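You operate a simulated robot arm through the tools that you are given. There is no shell and no other tool.

Carry out the task below with a simulated robot arm. There is one attempt and no reset: what you move stays moved.

TASK
Shut the brown box, band it in the colour on the slip and set it on the mat.
Fine: press that lever once and raise it again. The slip goes in the beige tub.

Only the result counts: the job must be done as asked and must still hold three seconds after the hand-in. Knocking over, shifting, dropping, spilling or breaking anything else fails it.

THE ROBOT
A 6-joint arm with a two-finger gripper, fixed in place. Base frame: the origin is at the foot of the arm, x ahead of it, y to its left, z up; the work surface is at about z = 85. Readings come in cm, degrees, newtons and seconds.
Its first joint turns from -166.0 to 166.0 degrees. Payload 2.45 kg.
The TCP is the grasp point between the finger pads, 2 cm short of the fingertips. In the tool frame z runs along the fingers and y along their closing line. The gripper opens to 14 cm. The gripper's body begins 16.8 cm behind the TCP.
Orientation is that of the tool frame in the base frame, as [roll, pitch, yaw] about the fixed x, y, z axes, in that order (R = Rz(yaw) Ry(pitch) Rx(roll)). With the fingers straight down and closing along the base's y, the tool's x points along the base's -x, its y along +y and its z along -z.

THE INTERFACE
- The arm moves only by the tool step_arm. Its argument "motion" is a list of rows, each a list of 3 entries, a list of its own where there are three numbers: the shift along the base's x, y, z in cm, then the turn, a rotation vector about the base's x, y, z in degrees, then the gripper command, from -1 (fully open) to 1 (shut), values between in proportion. In form: [[[x, y, z], [ax, ay, az], gripper], ...]. A call has 1 to 20 rows; each row is the pose to reach, as a shift and turn from the pose commanded when the call began. Each row takes 0.2 s and may step no farther than 5 cm and 8.6 degrees from the row before; otherwise, or with a gripper value out of range, the whole call is refused. Where a pose cannot be reached the arm comes as near as it can. A force on the tool above 40 N (or 10 N above the force at the start of the call, whichever is more), or a blocked arm, ends the call early, and 0.2 s more pass. The fingers move at their own pace (about 4.5 cm/s each) and stop on an object; they squeeze with about 36 N. The grip force told is the motor's: it shows also when the fingers shut on nothing. Time passes only in rows, and 0.2 s behind the last, so rows that repeat a pose let the fingers close. The reply holds the time, the measured pose of the TCP, the force on the tool along the base axes, the opening and the grip force, in the units named above and with some noise, with the torque about the TCP (base axes, N m) and any sound that the robot's microphone picked up.
- Cameras (640 x 400 px; columns grow to the right, rows downward): "scene" is fixed at [39.32, -64.06, 161.89]; the picture's right is [0.94, -0.34, 0.00], its down [-0.28, -0.77, -0.58] and it looks along [0.20, 0.54, -0.82] (base axes); focal length 225 px, centre (320, 200). "wrist" rides on the gripper at [7.8, 1.1, -20.9] in the tool frame; the picture's right is [-0.14, 0.99, 0.00], its down [-0.92, -0.13, -0.37] and it looks along [-0.36, -0.05, 0.93] (tool axes); focal length 280 px, centre (320, 200).
- capture(camera): a new picture of that camera. It takes no simulated time.
- locate(camera, pixels): for up to 12 pixels [column, row] of the newest picture of that camera ("zoom" is the newest enlarged one), the place [x, y, z] in the base frame of the surface seen there, good to about 0.2 cm, but the place of the scene camera against the robot may be out by one fixed shift of up to 1.8 cm in any direction. It takes no simulated time.
- close_up(camera, box): a new picture of the part [left, top, right, bottom] of that camera's present view, enlarged. It takes no simulated time.
- job_done(): hands the job in; it is judged then, once.

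Leave the gripper open and the arm clear of the work at the hand-in unless told otherwise.

The tools are called after "Request:" as name(argument=value, ...) on one line, values as JSON. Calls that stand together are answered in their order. step_arm: Moves the arm, as the interface text tells. Its arguments: {"type":"object","properties":{"motion":{"type":"array","items":{"type":"array"}}},"required":["motion"]} The other tools are called the same way: capture (camera) takes a picture; locate (camera, pixels) gives the place of the surface under pixels of a picture; close_up (camera, box) takes an enlarged picture of a part of a camera's view; job_done () hands the job in.

At the start:

```text
time_s: 0.0
tool_pos: [72.03, -3.58, 121.86]
tool_rot: [-179.9, -0.1, 179.9]
ft_force: [0.8, -0.2, 1.1]
wrist_torque: [0.0, -0.02, 0.01]
width: 14.0
grasp_force: 0.0
```

scene: 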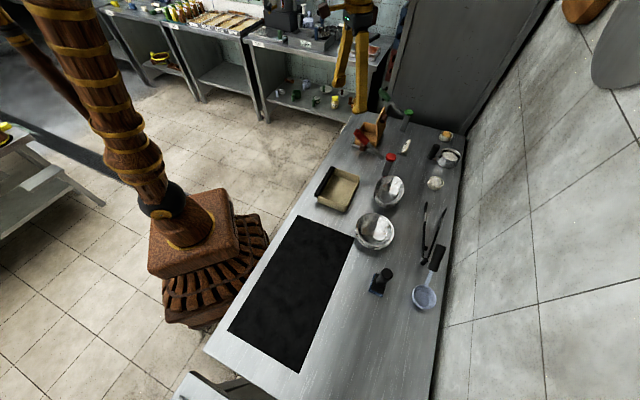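
wrist: 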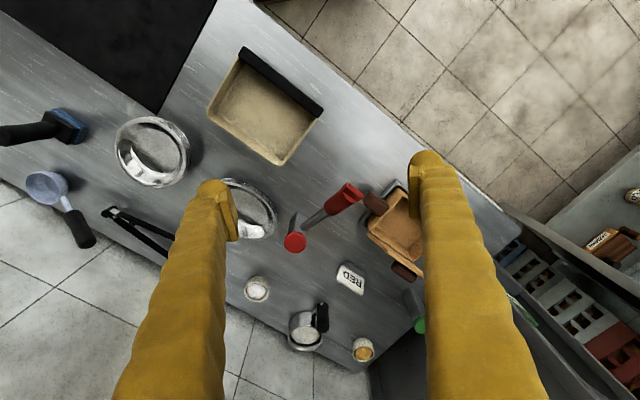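

I see a table with a black mat, a beige tub, bowls, a brown box with open lids, a red lever, and a slip reading "RED". I'll take enlarged pictures to look at these closely.

Request:
close_up(camera="scene", box=[310, 80, 470, 200])

Request:
close_up(camera="wrist", box=[220, 150, 460, 380])

Request:
capture(camera="wrist")

```text
3.33 times, centred on (390, 140) of scene
```

zoom: 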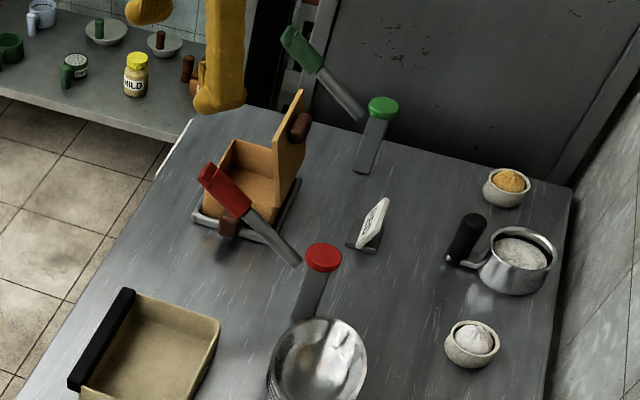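

```text
1.74 times, centred on (340, 265) of wrist
```

zoom: 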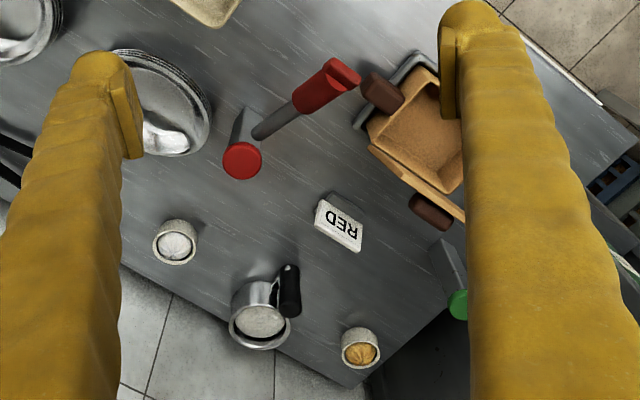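

```text
taken
```

wrist: 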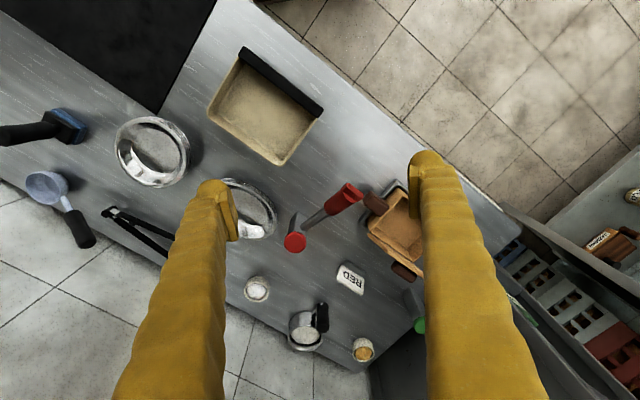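

The slip reads RED in plain lettering. I'll measure places of the main things: lever, box, slip, tub and mat, with the wrist camera.

Request:
locate(camera="wrist", pixels=[[295, 242], [300, 218], [347, 195], [318, 216], [378, 204], [400, 215], [350, 278], [402, 270], [262, 110], [280, 80], [157, 110], [200, 40]])

Request:
close_up(camera="wrist", box=[270, 160, 430, 300])

Request:
close_up(camera="scene", box=[345, 95, 425, 175])

```text
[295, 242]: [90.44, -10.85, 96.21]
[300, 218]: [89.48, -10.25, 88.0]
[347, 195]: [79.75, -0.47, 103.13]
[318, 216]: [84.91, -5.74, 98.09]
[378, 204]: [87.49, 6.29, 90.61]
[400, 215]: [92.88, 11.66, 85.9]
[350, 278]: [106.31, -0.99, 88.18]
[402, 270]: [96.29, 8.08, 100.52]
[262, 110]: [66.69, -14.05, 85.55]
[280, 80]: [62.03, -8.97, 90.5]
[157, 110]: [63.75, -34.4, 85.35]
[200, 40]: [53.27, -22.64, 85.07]
```

```text
2.86 times, centred on (350, 230) of wrist
```

zoom: 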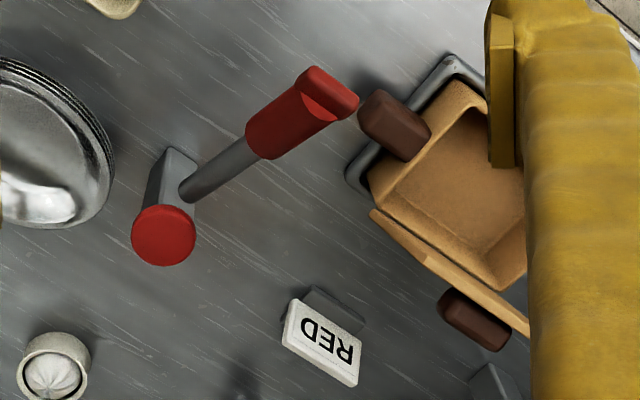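

```text
5.00 times, centred on (385, 135) of scene
```

zoom: 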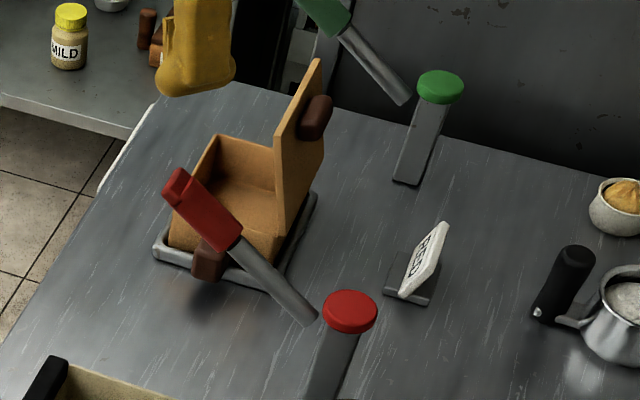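

Now I'll measure the same things with the scene camera to find its fixed shift against the wrist camera's places.

Request:
locate(camera="zoom", pixels=[[350, 305], [175, 190], [225, 235], [280, 280], [318, 65], [275, 140], [315, 118], [208, 262], [430, 255], [440, 80], [215, 140], [405, 292]])

Request:
capture(camera="scene")

```text
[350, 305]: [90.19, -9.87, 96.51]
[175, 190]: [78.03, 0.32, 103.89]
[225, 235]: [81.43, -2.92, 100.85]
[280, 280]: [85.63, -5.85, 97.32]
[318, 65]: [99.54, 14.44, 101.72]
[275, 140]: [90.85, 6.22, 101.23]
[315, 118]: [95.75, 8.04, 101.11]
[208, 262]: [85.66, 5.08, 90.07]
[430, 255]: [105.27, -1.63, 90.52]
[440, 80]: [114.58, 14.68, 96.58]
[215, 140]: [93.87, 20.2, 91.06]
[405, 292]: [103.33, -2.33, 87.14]
```

```text
taken
```

scene: 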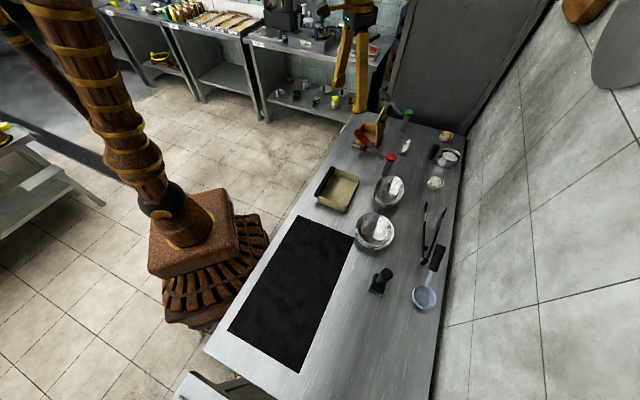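

The box (around x 92, y 11) is half hidden behind a finger. I'll shift the arm sideways at height to see it between the fingers.

Request:
step_arm(motion=[[[-1, 4, 0], [0, 0, 0], -1], [[-3, 8, 0], [0, 0, 0], -1], [[-4, 12, 0], [0, 0, 0], -1], [[-4, 14, 0], [0, 0, 0], -1], [[-4, 14, 0], [0, 0, 0], -1]])

Request:
capture(camera="wrist")

```text
time_s: 1.2
tool_pos: [68.23, 10.61, 121.76]
tool_rot: [180.0, 0.0, 179.9]
ft_force: [-0.7, -0.3, 0.1]
wrist_torque: [0.05, -0.01, 0.01]
width: 14.0
grasp_force: 0.0
```

```text
taken
```

wrist: 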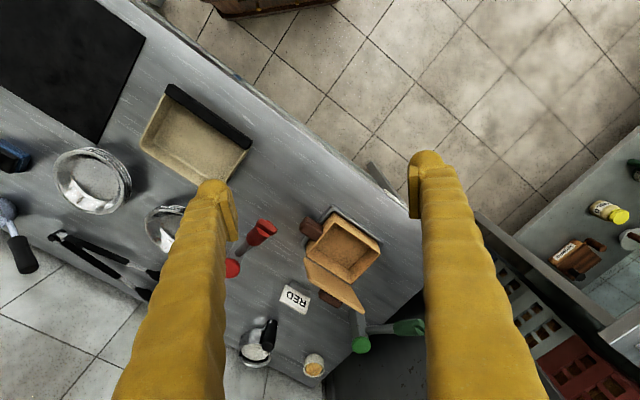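

I now see the box, the red and green levers and the slip between the fingers. I'll enlarge this part and measure on it.

Request:
close_up(camera="wrist", box=[230, 190, 430, 370])

Request:
close_up(camera="scene", box=[350, 85, 420, 160])

```text
2.22 times, centred on (330, 280) of wrist
```

zoom: 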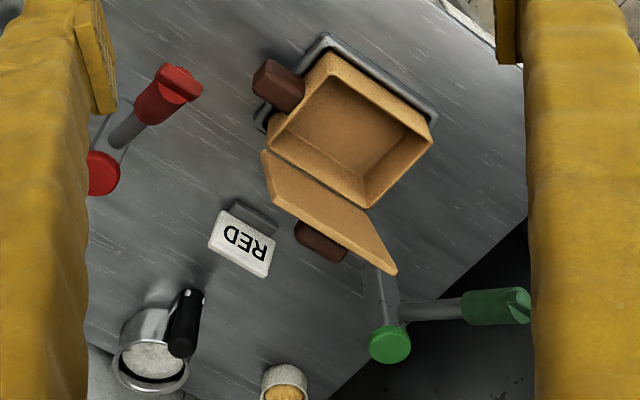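

```text
5.33 times, centred on (385, 122) of scene
```

zoom: 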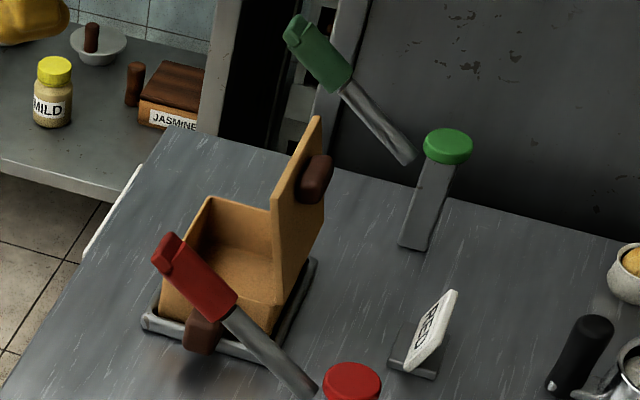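

I'll measure the box rim corners, floor, knobs, lid corners and tray corners on the wrist picture.

Request:
close_up(camera="wrist", box=[290, 195, 410, 320])

```text
3.20 times, centred on (350, 258) of wrist
```

zoom: 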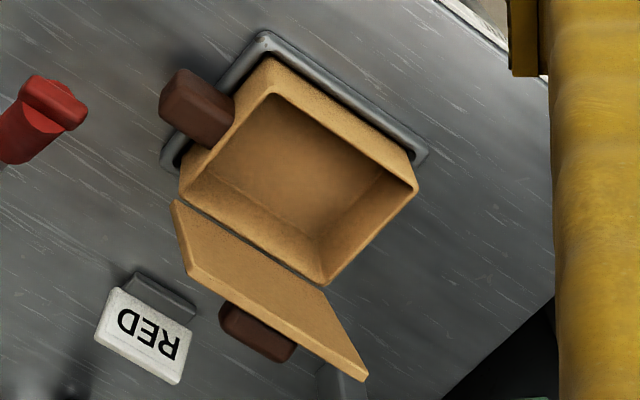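

Request:
locate(camera="zoom", pixels=[[184, 190], [270, 90], [414, 188], [323, 282], [300, 170], [190, 78], [215, 110], [180, 205], [362, 376], [265, 36], [424, 152], [256, 330]])

Request:
locate(camera="zoom", pixels=[[168, 155], [270, 66], [408, 155], [195, 262], [262, 355], [150, 335], [115, 300], [185, 380], [160, 282], [172, 120], [230, 100], [340, 130]])

```text
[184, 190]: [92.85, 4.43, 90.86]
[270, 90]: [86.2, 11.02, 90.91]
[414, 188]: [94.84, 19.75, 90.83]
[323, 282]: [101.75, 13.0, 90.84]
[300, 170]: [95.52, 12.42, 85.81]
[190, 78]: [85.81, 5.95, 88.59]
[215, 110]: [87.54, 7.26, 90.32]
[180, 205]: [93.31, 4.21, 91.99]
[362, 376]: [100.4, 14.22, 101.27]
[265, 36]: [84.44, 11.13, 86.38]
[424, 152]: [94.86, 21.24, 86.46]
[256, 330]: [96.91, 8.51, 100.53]
```

```text
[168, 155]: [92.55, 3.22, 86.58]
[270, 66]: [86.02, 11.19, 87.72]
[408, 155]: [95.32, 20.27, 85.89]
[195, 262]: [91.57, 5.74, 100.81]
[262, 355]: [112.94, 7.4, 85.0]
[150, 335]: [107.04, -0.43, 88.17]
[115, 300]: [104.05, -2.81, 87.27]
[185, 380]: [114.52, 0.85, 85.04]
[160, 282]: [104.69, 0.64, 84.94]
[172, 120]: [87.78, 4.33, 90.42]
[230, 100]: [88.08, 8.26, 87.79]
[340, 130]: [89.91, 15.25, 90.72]
```

Box rim is at z about 90.9, turned 45 degrees, centre about (93.8, 12.1), about 12.4 by 9.8 cm; the open lid leans up over the far long side with its knob outside. Next I move over the slip to look at it and its holder from nearer, keeping well above the lever (handle top about z 104).

Request:
step_arm(motion=[[[4, -3, 0], [0, 0, 0], -1], [[8, -6, 0], [0, 0, 0], -1], [[12, -9, 0], [0, 0, 0], -1], [[16, -11, 0], [0, 0, 0], -1], [[19, -12, 0], [0, 0, 0], -1], [[19, -12, 0], [0, 0, 0], -1]])

Request:
capture(camera="wrist")

Request:
close_up(camera="wrist", box=[230, 150, 430, 275])

```text
time_s: 2.6
tool_pos: [87.32, -1.4, 121.69]
tool_rot: [-179.9, 0.1, -180.0]
ft_force: [-0.5, 0.4, 0.3]
wrist_torque: [0.04, -0.02, 0.02]
width: 14.01
grasp_force: 0.0
```

```text
taken
```

wrist: 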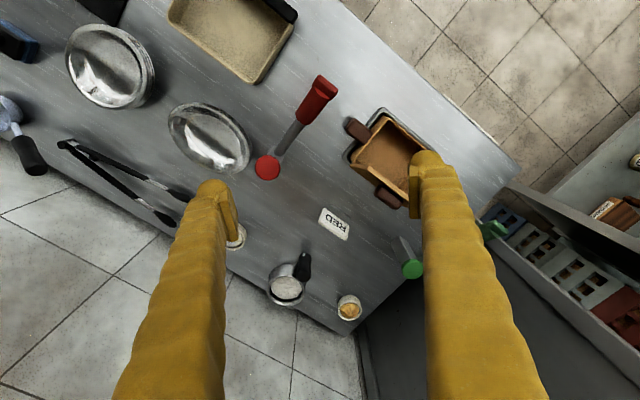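

```text
3.20 times, centred on (330, 212) of wrist
```

zoom: 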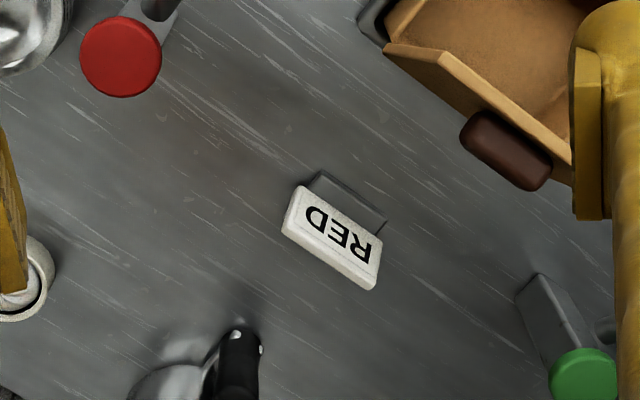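

I'll measure the slip's corners and holder plate, and the tops of the red cap and lever in this picture.

Request:
locate(camera="zoom", pixels=[[303, 190], [380, 242], [370, 284], [287, 230], [340, 235], [322, 178], [380, 218], [350, 195], [330, 255], [120, 55], [505, 150], [570, 165]])

Request:
locate(camera="wrist", pixels=[[267, 167], [290, 138], [300, 118], [310, 100], [325, 85], [210, 135], [172, 188], [233, 236], [287, 285], [305, 265], [180, 222], [348, 305]])

Request:
close_up(camera="scene", box=[375, 115, 425, 165])

```text
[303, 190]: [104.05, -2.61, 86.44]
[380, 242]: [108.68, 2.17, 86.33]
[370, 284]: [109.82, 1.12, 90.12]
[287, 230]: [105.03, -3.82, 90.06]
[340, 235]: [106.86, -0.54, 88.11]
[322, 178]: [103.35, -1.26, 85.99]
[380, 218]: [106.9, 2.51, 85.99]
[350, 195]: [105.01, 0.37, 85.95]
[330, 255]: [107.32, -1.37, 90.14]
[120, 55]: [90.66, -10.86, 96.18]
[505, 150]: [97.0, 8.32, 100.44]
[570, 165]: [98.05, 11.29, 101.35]
```

```text
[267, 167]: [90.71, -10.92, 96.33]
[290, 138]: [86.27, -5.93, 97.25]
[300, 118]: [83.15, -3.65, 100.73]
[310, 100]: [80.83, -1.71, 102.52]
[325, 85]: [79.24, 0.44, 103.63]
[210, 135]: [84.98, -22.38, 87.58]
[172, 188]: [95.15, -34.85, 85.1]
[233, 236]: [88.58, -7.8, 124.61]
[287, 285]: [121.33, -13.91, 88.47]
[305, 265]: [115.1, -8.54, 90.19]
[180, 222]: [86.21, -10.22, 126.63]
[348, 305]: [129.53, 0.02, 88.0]
```

```text
8.00 times, centred on (400, 140) of scene
```

zoom: 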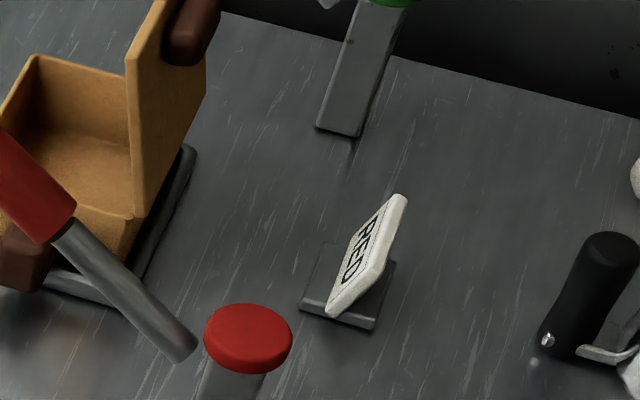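

The slip stands leaning back on a small plate (about 6.6 cm long along the 45-degree line, top at z 90, centre about (106.9, -0.8)). The red lever runs from its post at (90.7, -10.9) up to its handle end at (79, 0.4, 103.6). First I shut the lid: I close the fingers, turn 45 degrees, and go to a point above and behind the lid, beside its knob (96.3, 3.0).

Request:
step_arm(motion=[[[1.5, 0.5, -1.0], [0, 0, -7.5], 1], [[3.0, 1.5, -2.5], [0, 0, -15], 1], [[4.5, 2.2, -4.5], [0, 0, -22.5], 1], [[6.0, 3.0, -6.0], [0, 0, -30], 1], [[7.5, 3.8, -8.0], [0, 0, -37.5], 1], [[9.0, 4.4, -9.7], [0, 0, -45], 1], [[9.0, 4.4, -9.7], [0, 0, -45], 1], [[9.0, 4.4, -9.7], [0, 0, -45], 1]])

Request:
capture(camera="wrist")

Request:
close_up(camera="scene", box=[330, 60, 450, 170])

```text
time_s: 4.4
tool_pos: [96.07, 2.85, 112.08]
tool_rot: [-180.0, 0.0, 134.9]
ft_force: [0.6, 0.1, 0.5]
wrist_torque: [0.01, 0.0, 0.01]
width: 0.0
grasp_force: 16.0
```

```text
taken
```

wrist: 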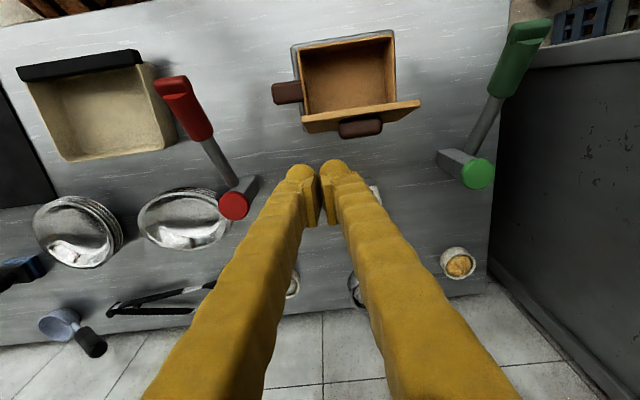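

```text
3.64 times, centred on (390, 115) of scene
```

zoom: 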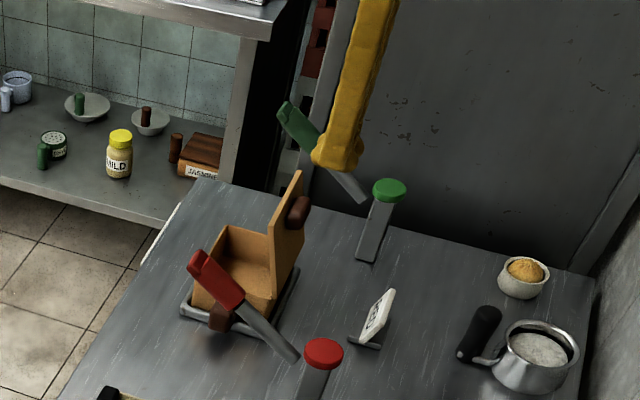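

The arm reached (96.1, 2.9, 112.1), fingers shut. I'll enlarge the box and lid in this view and measure the lid's outer side and its knob.

Request:
close_up(camera="wrist", box=[255, 25, 435, 150])

```text
3.20 times, centred on (345, 88) of wrist
```

zoom: 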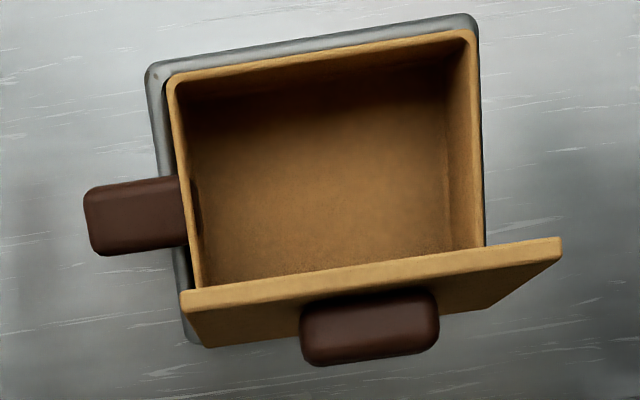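

Request:
locate(camera="zoom", pixels=[[184, 296], [186, 306], [205, 342], [270, 330], [300, 330], [435, 310], [370, 300], [370, 350], [558, 243], [480, 305], [170, 85], [470, 35]])

Request:
locate(camera="zoom", pixels=[[92, 195], [100, 248], [178, 182], [182, 240], [140, 215], [250, 315], [310, 300], [430, 295], [150, 75], [475, 18], [190, 335], [320, 360]])

```text
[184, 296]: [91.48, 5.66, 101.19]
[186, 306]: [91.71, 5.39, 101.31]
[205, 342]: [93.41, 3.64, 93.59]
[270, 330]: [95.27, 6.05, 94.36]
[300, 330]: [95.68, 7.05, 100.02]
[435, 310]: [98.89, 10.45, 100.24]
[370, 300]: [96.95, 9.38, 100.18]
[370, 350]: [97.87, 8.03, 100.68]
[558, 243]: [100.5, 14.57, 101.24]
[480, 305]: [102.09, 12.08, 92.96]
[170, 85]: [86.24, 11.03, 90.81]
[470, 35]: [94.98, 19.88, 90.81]
```

```text
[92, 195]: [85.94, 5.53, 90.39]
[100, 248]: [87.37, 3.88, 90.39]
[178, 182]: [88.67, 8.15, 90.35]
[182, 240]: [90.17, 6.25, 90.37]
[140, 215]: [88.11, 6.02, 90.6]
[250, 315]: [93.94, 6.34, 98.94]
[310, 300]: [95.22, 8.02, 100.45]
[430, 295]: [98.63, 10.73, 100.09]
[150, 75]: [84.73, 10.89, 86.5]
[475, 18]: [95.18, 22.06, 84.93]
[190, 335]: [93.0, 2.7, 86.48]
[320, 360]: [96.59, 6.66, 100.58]
```

The lid's outer face is about 1.5 cm ahead of the shut fingers, and the knob (u side 72.6 and beyond) is clear of them by over 1 cm. I lower straight down to z 99 behind the lid.

Request:
step_arm(motion=[[[0, 0, -4], [0, 0, 0], 1], [[0, 0, -8], [0, 0, 0], 1], [[0, 0, -11], [0, 0, 0], 1], [[0, 0, -13], [0, 0, 0], 1], [[0, 0, -13], [0, 0, 0], 1]])

Request:
capture(camera="wrist")

```text
time_s: 5.6
tool_pos: [96.07, 2.96, 98.9]
tool_rot: [-180.0, 0.0, 135.0]
ft_force: [-0.4, 0.6, -0.4]
wrist_torque: [-0.01, 0.0, 0.03]
width: 0.0
grasp_force: 29.2
```

```text
taken
```

wrist: 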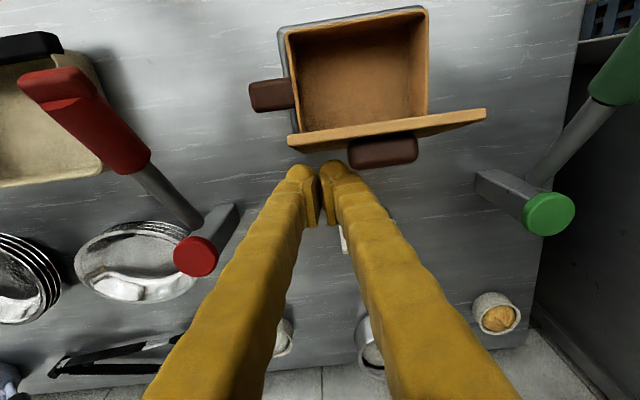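

Fingers are behind the lid with about 1.5 cm to spare. I push the lid toward the box along an arc about its hinge, first about half way.

Request:
step_arm(motion=[[[-0.58, 0.58, 0], [0, 0, 0], 1], [[-1.15, 1.15, 0.1], [0, 0, 0], 1], [[-1.45, 1.45, 0.05], [0, 0, 0], 1], [[-1.73, 1.73, 0], [0, 0, 0], 1], [[-2.03, 2.03, -0.1], [0, 0, 0], 1], [[-2.32, 2.32, -0.2], [0, 0, 0], 1], [[-2.83, 2.83, -0.55], [0, 0, 0], 1], [[-3.31, 3.31, -0.95], [0, 0, 0], 1], [[-3.75, 3.75, -1.5], [0, 0, 0], 1], [[-3.75, 3.75, -1.5], [0, 0, 0], 1]])

Request:
capture(camera="wrist")

Request:
close_up(camera="scene", box=[340, 80, 430, 160])

```text
time_s: 7.8
tool_pos: [92.35, 6.52, 97.71]
tool_rot: [179.9, 0.0, 135.0]
ft_force: [-0.3, -0.3, -0.5]
wrist_torque: [-0.02, -0.04, -0.01]
width: 0.0
grasp_force: 29.1
```

```text
taken
```

wrist: 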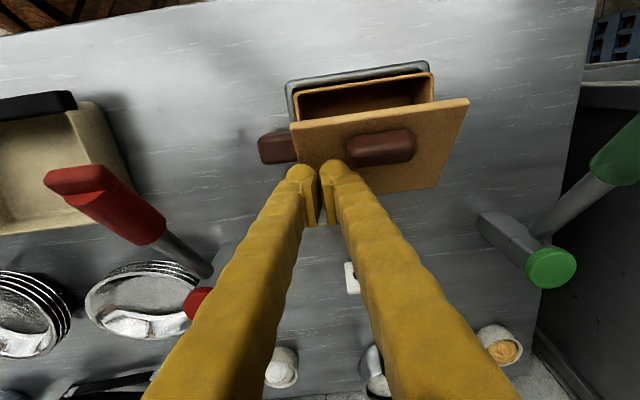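

```text
5.00 times, centred on (385, 120) of scene
```

zoom: 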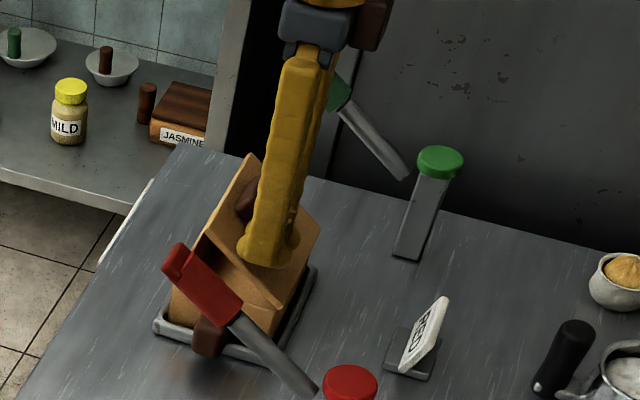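

The lid is about 50 degrees over and follows with hardly any force. I continue the arc downward until the lid lies flat, then press slightly.

Request:
step_arm(motion=[[[-0.39, 0.39, -0.55], [0, 0, 0], 1], [[-0.71, 0.71, -1.2], [0, 0, 0], 1], [[-1.0, 1.0, -1.9], [0, 0, 0], 1], [[-1.17, 1.17, -2.6], [0, 0, 0], 1], [[-1.3, 1.3, -3.1], [0, 0, 0], 1], [[-1.3, 1.3, -3.4], [0, 0, 0], 1], [[-1.3, 1.3, -3.6], [0, 0, 0], 1], [[-1.3, 1.3, -3.8], [0, 0, 0], 1]])

Request:
capture(camera="wrist")

Request:
close_up(camera="scene", box=[340, 80, 430, 160])

```text
time_s: 9.6
tool_pos: [91.15, 7.97, 93.76]
tool_rot: [180.0, 0.0, 135.0]
ft_force: [-1.3, -1.5, 1.0]
wrist_torque: [0.03, -0.01, 0.02]
width: 0.62
grasp_force: 29.4
```

```text
taken
```

wrist: 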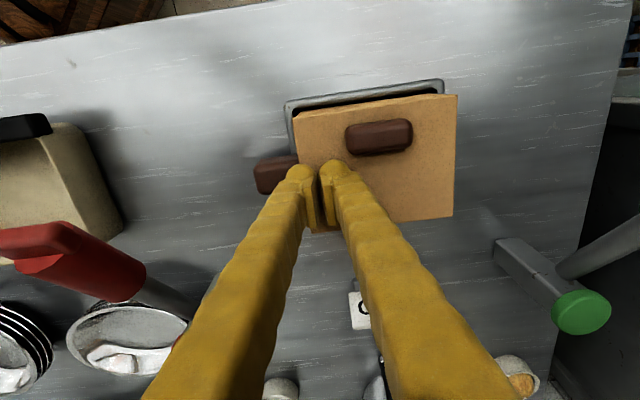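

```text
5.00 times, centred on (385, 120) of scene
```

zoom: 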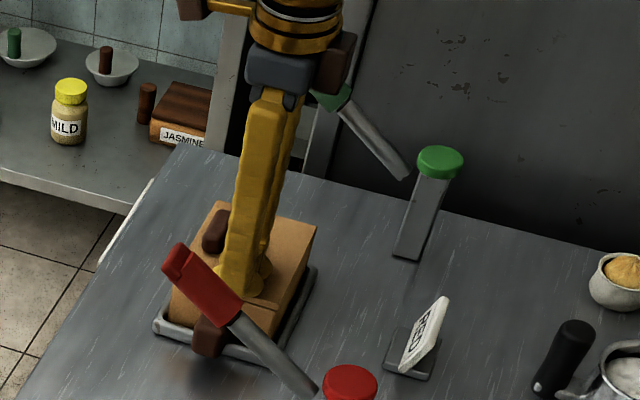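

The lid looks flat. The opening reads 0.6 cm though, so I enlarge the fingertips to see whether something is between or beside them.

Request:
close_up(camera="wrist", box=[240, 70, 480, 240])

Request:
close_up(camera="scene", box=[355, 105, 410, 155])

```text
2.35 times, centred on (360, 155) of wrist
```

zoom: 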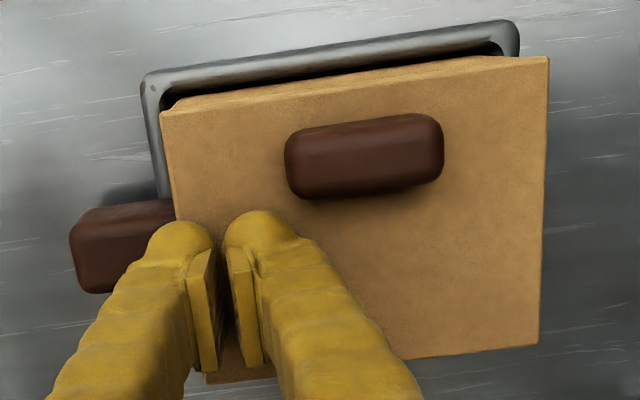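

```text
8.00 times, centred on (382, 130) of scene
```

zoom: 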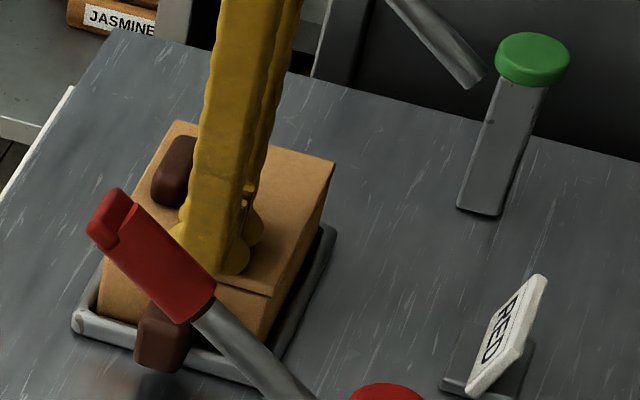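

The left finger is just at the lid's edge and was nudged sideways; nothing seems caught. I lift straight up 3 cm and check whether the lid lies fully shut.

Request:
step_arm(motion=[[[0, 0, 1], [0, 0, 0], 1], [[0, 0, 3], [0, 0, 0], 1], [[0, 0, 6], [0, 0, 0], 1], [[2, -2, 9], [0, 0, 0], 1], [[2, -2, 9], [0, 0, 0], 1]])

Request:
close_up(camera="wrist", box=[240, 20, 480, 170])

Request:
close_up(camera="scene", box=[355, 105, 410, 155])

```text
time_s: 10.8
tool_pos: [92.91, 5.82, 102.65]
tool_rot: [180.0, 0.0, 135.0]
ft_force: [0.6, 0.1, 0.4]
wrist_torque: [0.01, -0.03, 0.01]
width: 0.01
grasp_force: 28.8
```

```text
2.67 times, centred on (360, 95) of wrist
```

zoom: 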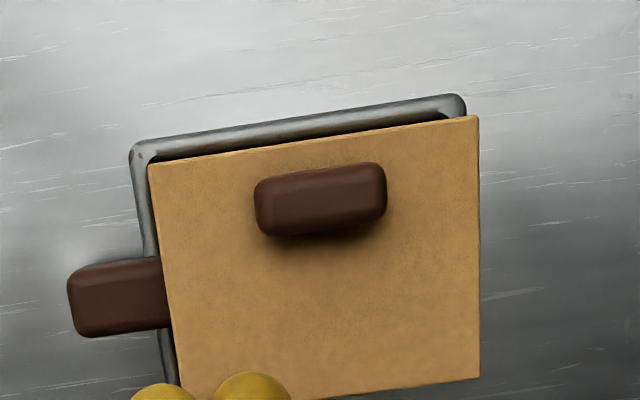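

```text
8.00 times, centred on (382, 130) of scene
```

zoom: 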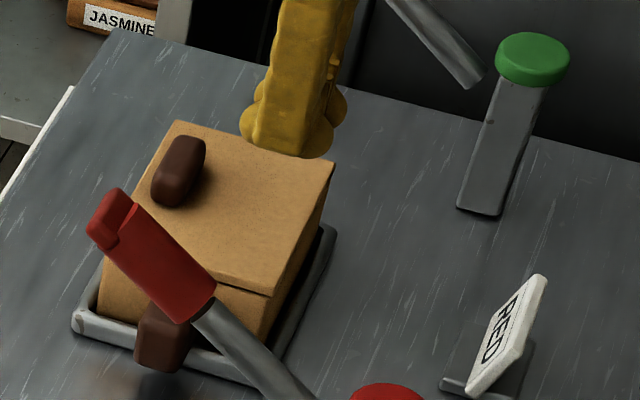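

The lid looks flat on the box and stays so. I'll measure heights at the lid's corners to confirm it's level.

Request:
close_up(camera="wrist", box=[240, 20, 480, 170])

Request:
locate(camera="zoom", pixels=[[155, 172], [470, 125], [190, 360], [470, 370], [230, 270], [430, 260], [265, 195], [375, 175], [320, 200], [260, 225], [385, 205], [120, 290]])

```text
2.67 times, centred on (360, 95) of wrist
```

zoom: 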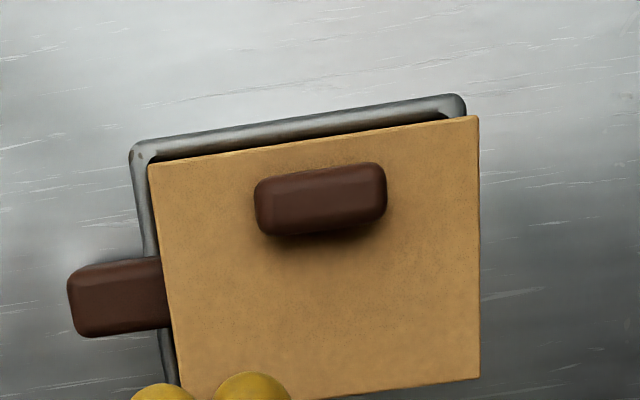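

```text
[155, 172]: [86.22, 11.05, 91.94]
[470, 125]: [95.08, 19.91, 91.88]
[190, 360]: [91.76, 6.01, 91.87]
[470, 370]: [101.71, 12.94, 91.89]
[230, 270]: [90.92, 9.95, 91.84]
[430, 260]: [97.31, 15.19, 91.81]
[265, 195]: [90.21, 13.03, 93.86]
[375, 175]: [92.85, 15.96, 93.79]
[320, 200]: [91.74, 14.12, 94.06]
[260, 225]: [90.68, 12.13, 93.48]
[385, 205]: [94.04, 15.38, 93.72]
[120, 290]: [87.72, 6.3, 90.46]
```

All lid corners read z 91.9: the box is shut. Next the red lever: I go above its handle (81.6, -1.8) with the gripper half open, keeping the 45-degree turn, and look at it.

Request:
step_arm(motion=[[[0, 0, 4], [0, 0, 0], 1], [[-2, -1.5, 8], [0, 0, 0], 0.5], [[-5, -3.5, 11], [0, 0, 0], 0.2], [[-8, -5.5, 13], [0, 0, 0], 0], [[-11.3, -7.6, 14], [0, 0, 0], 0], [[-11.3, -7.6, 14], [0, 0, 0], 0], [[-11.3, -7.6, 14], [0, 0, 0], 0]])

Request:
capture(camera="wrist")

Request:
close_up(camera="scene", box=[340, 90, 430, 180])

```text
time_s: 12.4
tool_pos: [81.64, -1.72, 116.72]
tool_rot: [-179.9, -0.1, 135.0]
ft_force: [0.2, 0.1, 0.6]
wrist_torque: [0.0, 0.0, 0.02]
width: 7.01
grasp_force: 0.1
```

```text
taken
```

wrist: 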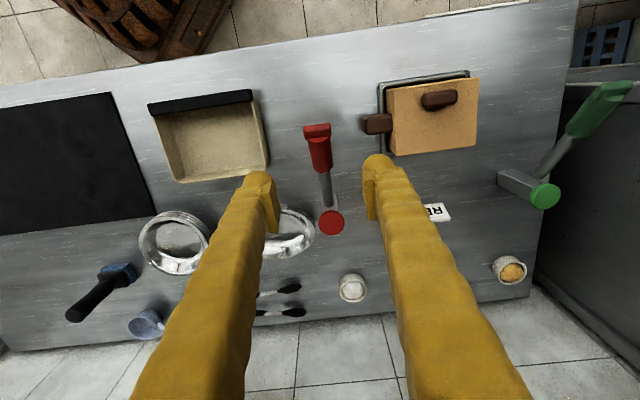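

```text
4.44 times, centred on (385, 135) of scene
```

zoom: 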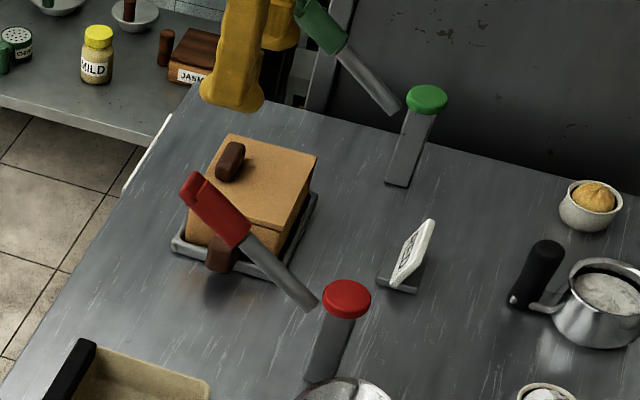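

Request:
close_up(camera="wrist", box=[260, 110, 400, 250])

```text
2.86 times, centred on (330, 180) of wrist
```

zoom: 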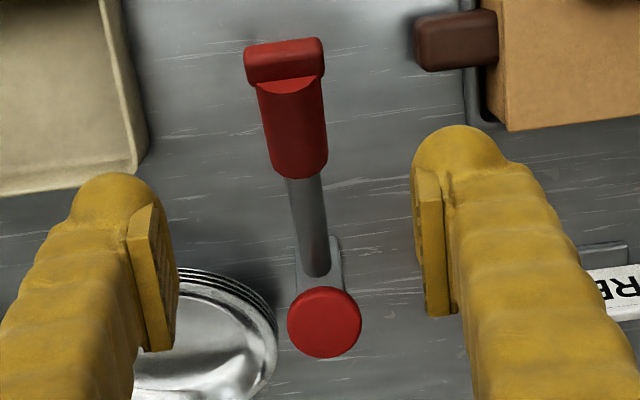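

The handle (zoom about (295, 120)), its end bar (285, 60) and shaft are well seen. I'll measure along them.

Request:
locate(camera="zoom", pixels=[[285, 50], [288, 75], [290, 100], [295, 130], [300, 165], [268, 125], [320, 125], [307, 230], [315, 265], [325, 322], [250, 65], [320, 55]])

Request:
locate(camera="zoom", pixels=[[296, 195], [302, 215], [312, 250], [335, 255], [300, 300], [355, 340], [300, 255], [430, 240], [160, 280], [285, 65], [262, 85], [318, 85]])

```text
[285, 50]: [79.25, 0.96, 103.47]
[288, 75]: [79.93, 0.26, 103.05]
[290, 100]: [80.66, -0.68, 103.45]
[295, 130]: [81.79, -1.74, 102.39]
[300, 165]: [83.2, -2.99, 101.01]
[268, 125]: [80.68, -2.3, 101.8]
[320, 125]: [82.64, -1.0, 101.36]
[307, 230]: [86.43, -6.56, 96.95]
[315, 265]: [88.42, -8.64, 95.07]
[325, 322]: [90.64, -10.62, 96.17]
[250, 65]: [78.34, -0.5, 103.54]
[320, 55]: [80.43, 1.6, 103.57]
```

```text
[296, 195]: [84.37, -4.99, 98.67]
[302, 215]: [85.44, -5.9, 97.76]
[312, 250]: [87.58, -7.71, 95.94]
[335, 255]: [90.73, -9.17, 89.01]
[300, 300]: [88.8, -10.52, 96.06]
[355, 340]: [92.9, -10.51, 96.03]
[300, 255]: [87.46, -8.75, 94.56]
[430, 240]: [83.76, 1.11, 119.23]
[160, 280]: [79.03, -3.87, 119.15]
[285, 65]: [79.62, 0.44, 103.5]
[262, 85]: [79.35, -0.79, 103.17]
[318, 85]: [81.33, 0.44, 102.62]
```

The lever lies in the vertical plane through (90.6, -10.7) and (79.6, 0.4), raised about 34 degrees, handle middle at about (81.5, -1.6, 100.7). I lower the open fingers to straddle the handle there.

Request:
step_arm(motion=[[[-0.1, 0.1, -4], [0, 0, 0], 0], [[-0.1, 0.1, -8], [0, 0, 0], 0], [[-0.1, 0.1, -12], [0, 0, 0], 0], [[-0.1, 0.1, -14.5], [0, 0, 0], 0], [[-0.1, 0.1, -16], [0, 0, 0], 0], [[-0.1, 0.1, -16], [0, 0, 0], 0]])

Request:
capture(camera="wrist")

```text
time_s: 13.8
tool_pos: [81.48, -1.59, 100.81]
tool_rot: [179.9, 0.0, 134.9]
ft_force: [-0.7, -0.4, 0.1]
wrist_torque: [-0.01, 0.0, -0.02]
width: 7.01
grasp_force: 0.1
```

```text
taken
```

wrist: 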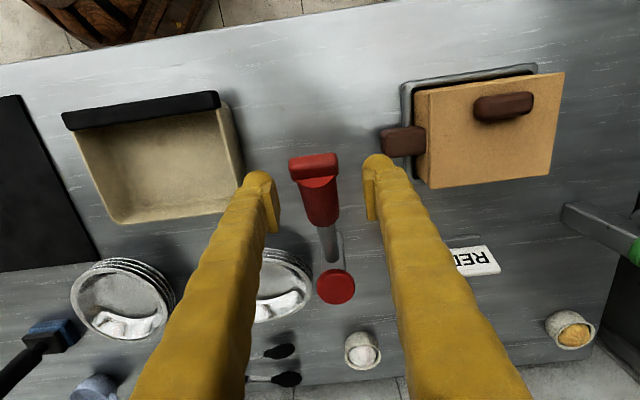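

The handle sits centred between the fingers. I close the gripper on it.

Request:
step_arm(motion=[[[0, 0, 0], [0, 0, 0], 0.4], [[0, 0, 0], [0, 0, 0], 0.7], [[0, 0, 0], [0, 0, 0], 1], [[0, 0, 0], [0, 0, 0], 1], [[0, 0, 0], [0, 0, 0], 1]])

Request:
close_up(camera="wrist", box=[220, 120, 440, 320])

```text
time_s: 15.0
tool_pos: [81.48, -1.56, 100.71]
tool_rot: [180.0, 0.0, 135.1]
ft_force: [-4.0, -3.8, -0.6]
wrist_torque: [-0.14, -0.02, -0.08]
width: 2.73
grasp_force: 44.9
```

```text
2.00 times, centred on (330, 220) of wrist
```

zoom: 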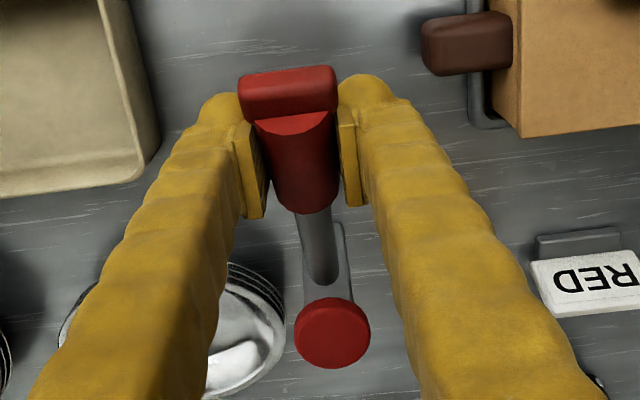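

Gripped at 2.7 cm. There is a slight sideways force of about 5 N that I relieve with a 0.1 cm shift. Now I swing the lever down along its arc, tilting the tool with it, first 12 degrees, and read the forces.

Request:
step_arm(motion=[[[-0.3, 0.1, -0.44], [-1.41, -1.41, 0], 1], [[-0.48, 0.28, -0.87], [-2.83, -2.83, 0], 1], [[-0.66, 0.46, -1.32], [-4.24, -4.24, 0], 1], [[-0.83, 0.63, -1.78], [-5.66, -5.66, 0], 1], [[-0.98, 0.78, -2.24], [-7.07, -7.07, 0], 1], [[-1.12, 0.92, -2.71], [-8.49, -8.49, 0], 1]])

Request:
close_up(camera="wrist", box=[220, 120, 440, 320])

Request:
close_up(camera="scene", box=[340, 90, 430, 180])

```text
time_s: 16.4
tool_pos: [80.6, -0.71, 98.13]
tool_rot: [-180.0, 12.1, 135.1]
ft_force: [8.6, 14.2, 10.5]
wrist_torque: [-0.54, -0.7, 0.2]
width: 2.73
grasp_force: 45.3
```

```text
2.00 times, centred on (330, 220) of wrist
```

zoom: 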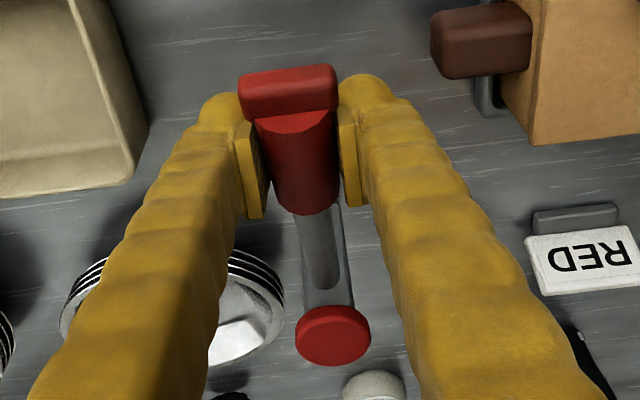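

```text
4.44 times, centred on (385, 135) of scene
```

zoom: 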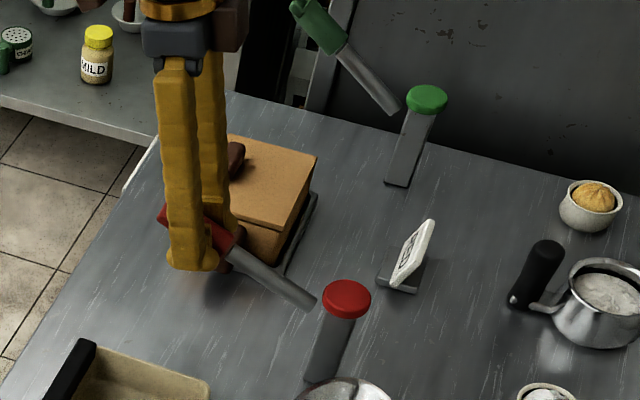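

The lever is following (about 10 N resistance), but my sideways shift was too much: about 16 N along the closing line. I take that back by 0.1 cm and continue down another 12 degrees.

Request:
step_arm(motion=[[[-0.09, 0.23, -0.48], [-1.41, -1.41, 0], 1], [[-0.21, 0.355, -0.96], [-2.83, -2.83, 0], 1], [[-0.32, 0.46, -1.45], [-4.24, -4.24, 0], 1], [[-0.41, 0.55, -1.95], [-5.66, -5.66, 0], 1], [[-0.49, 0.63, -2.45], [-7.07, -7.07, 0], 1], [[-0.565, 0.705, -2.95], [-8.49, -8.49, 0], 1]])

Request:
close_up(camera="scene", box=[340, 90, 430, 180])

```text
time_s: 17.8
tool_pos: [79.95, -0.09, 95.18]
tool_rot: [-179.9, 24.0, 134.9]
ft_force: [-2.5, -30.5, -0.6]
wrist_torque: [-0.13, -0.07, -0.31]
width: 2.66
grasp_force: 44.4
```

```text
4.44 times, centred on (385, 135) of scene
```

zoom: 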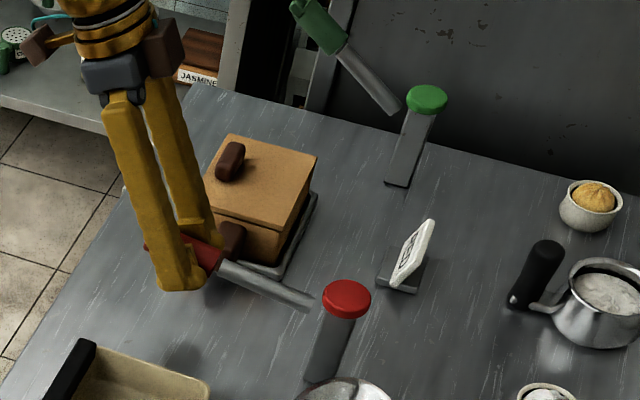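

The lever is now near 10 degrees above level. The reading shows about 20 N inward along the lever and 23 N sideways, so I relieve both with a small shift before going on.

Request:
step_arm(motion=[[[0.035, -0.07, 0], [0, 0, 0], 1], [[0.07, -0.14, 0], [0, 0, 0], 1]])

```text
time_s: 18.4
tool_pos: [79.95, 0.07, 95.21]
tool_rot: [-179.9, 23.9, 135.0]
ft_force: [-26.9, -0.8, 1.1]
wrist_torque: [0.0, 0.03, -0.36]
width: 2.68
grasp_force: 45.4
```

Along the lever it swung to about 18 N the other way; sideways is still about 20 N. I correct again: half back along the lever and 0.1 cm more sideways.

Request:
step_arm(motion=[[[-0.06, -0.01, 0], [0, 0, 0], 1], [[-0.12, -0.02, 0], [0, 0, 0], 1]])

```text
time_s: 19.0
tool_pos: [79.9, -0.02, 95.16]
tool_rot: [179.9, 24.0, 135.1]
ft_force: [-18.7, 19.6, -2.2]
wrist_torque: [0.4, 0.28, 0.05]
width: 2.65
grasp_force: 44.9
```

Sideways is now zero, but along the lever it reads 27 N. I hold still to see the settled reading.

Request:
step_arm(motion=[[[0, 0, 0], [0, 0, 0], 1], [[0, 0, 0], [0, 0, 0], 1]])

```text
time_s: 19.6
tool_pos: [79.96, -0.13, 95.25]
tool_rot: [180.0, 24.0, 134.9]
ft_force: [-10.4, 30.6, -5.4]
wrist_torque: [0.54, 0.44, 0.24]
width: 2.62
grasp_force: 45.4
```

Request:
step_arm(motion=[[[0, 0, 0], [0, 0, 0], 1], [[0, 0, 0], [0, 0, 0], 1], [[0, 0, 0], [0, 0, 0], 1], [[0, 0, 0], [0, 0, 0], 1]])

Request:
close_up(camera="wrist", box=[220, 120, 440, 320])

Request:
close_up(camera="scene", box=[340, 90, 430, 180])

```text
time_s: 20.6
tool_pos: [80.01, -0.04, 95.16]
tool_rot: [-180.0, 23.9, 135.0]
ft_force: [3.1, 39.5, -4.7]
wrist_torque: [0.47, 0.44, 0.52]
width: 2.67
grasp_force: 44.8
```

```text
2.00 times, centred on (330, 220) of wrist
```

zoom: 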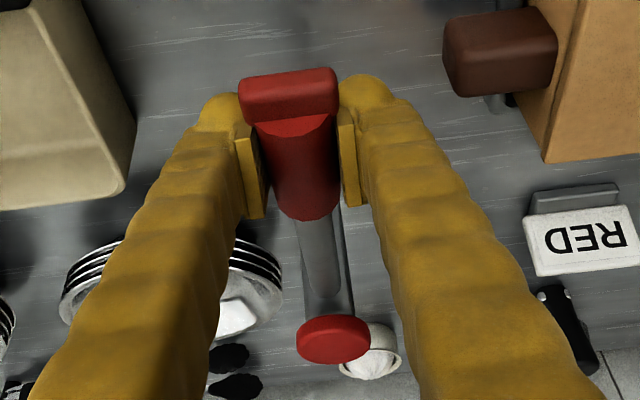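

```text
4.44 times, centred on (385, 135) of scene
```

zoom: 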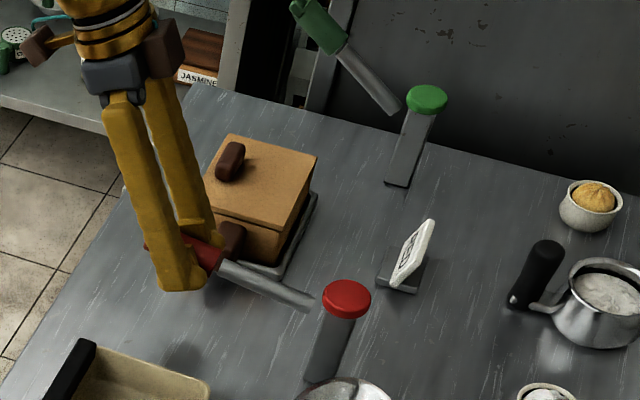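

Holding still lets the force build (30 N sideways, 26 N along the lever), so the arm slowly strains against the fixed lever path. I ease the commanded pose by 0.07 cm in both directions and carry on down to level without pausing.

Request:
step_arm(motion=[[[-0.057, 0.127, -0.5], [-1.41, -1.41, 0], 1], [[-0.078, 0.177, -0.98], [-2.83, -2.83, 0], 1], [[-0.106, 0.205, -1.47], [-4.24, -4.24, 0], 1], [[-0.124, 0.223, -1.97], [-5.66, -5.66, 0], 1], [[-0.131, 0.23, -2.47], [-7.07, -7.07, 0], 1]])

Request:
close_up(camera="scene", box=[340, 90, 430, 180])

```text
time_s: 21.8
tool_pos: [79.86, 0.17, 92.89]
tool_rot: [179.9, 34.0, 134.9]
ft_force: [3.4, -3.2, 35.5]
wrist_torque: [0.19, 0.16, 0.05]
width: 2.51
grasp_force: 45.4
```

```text
4.44 times, centred on (385, 135) of scene
```

zoom: 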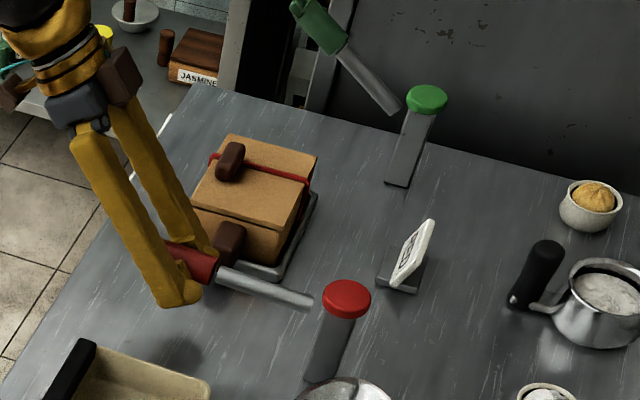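

A red band has appeared round the shut box, and the 35 N upward force says the lever is at its stop. Now I raise the lever back along the same arc with the tool tilting back with it.

Request:
step_arm(motion=[[[0.05, -0.035, 0.92], [2.12, 2.12, 0], 1], [[0.1, -0.07, 1.66], [4.24, 4.24, 0], 1], [[0.17, -0.14, 2.41], [6.36, 6.36, 0], 1], [[0.26, -0.23, 3.14], [8.49, 8.49, 0], 1], [[0.39, -0.36, 3.87], [10.61, 10.61, 0], 1], [[0.54, -0.51, 4.59], [12.73, 12.73, 0], 1], [[0.72, -0.68, 5.29], [14.85, 14.85, 0], 1], [[0.93, -0.88, 5.99], [16.97, 16.97, 0], 1], [[1.16, -1.1, 6.66], [19.09, 19.09, 0], 1], [[1.41, -1.36, 7.32], [21.21, 21.21, 0], 1], [[1.7, -1.63, 7.96], [23.33, 23.33, 0], 1], [[1.79, -1.72, 8.17], [24.04, 24.04, 0], 1]])

Request:
close_up(camera="wrist", box=[220, 120, 440, 320])

Request:
close_up(camera="scene", box=[340, 90, 430, 180])

```text
time_s: 24.2
tool_pos: [81.27, -1.49, 100.35]
tool_rot: [-179.8, 1.6, 135.1]
ft_force: [2.4, 6.8, -12.9]
wrist_torque: [0.18, -0.01, 0.15]
width: 2.49
grasp_force: 45.0
stopped in row 11: the force on the tool passed its limit at 53 N (the readings are from after the stop); the commanded pose is now the measured one
```

```text
2.00 times, centred on (330, 220) of wrist
```

zoom: 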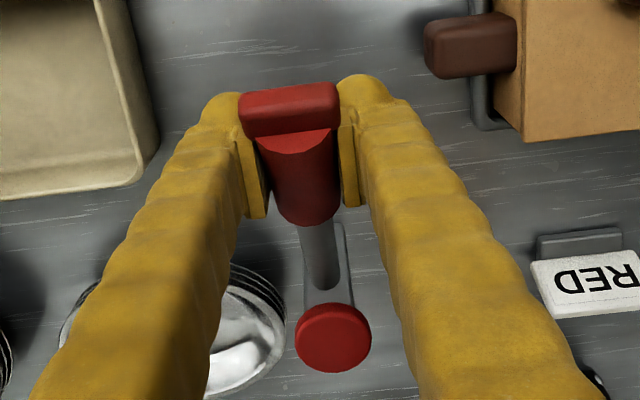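

```text
4.44 times, centred on (385, 135) of scene
```

zoom: 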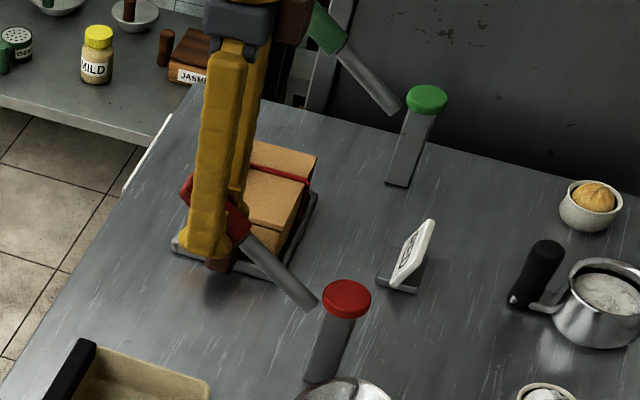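

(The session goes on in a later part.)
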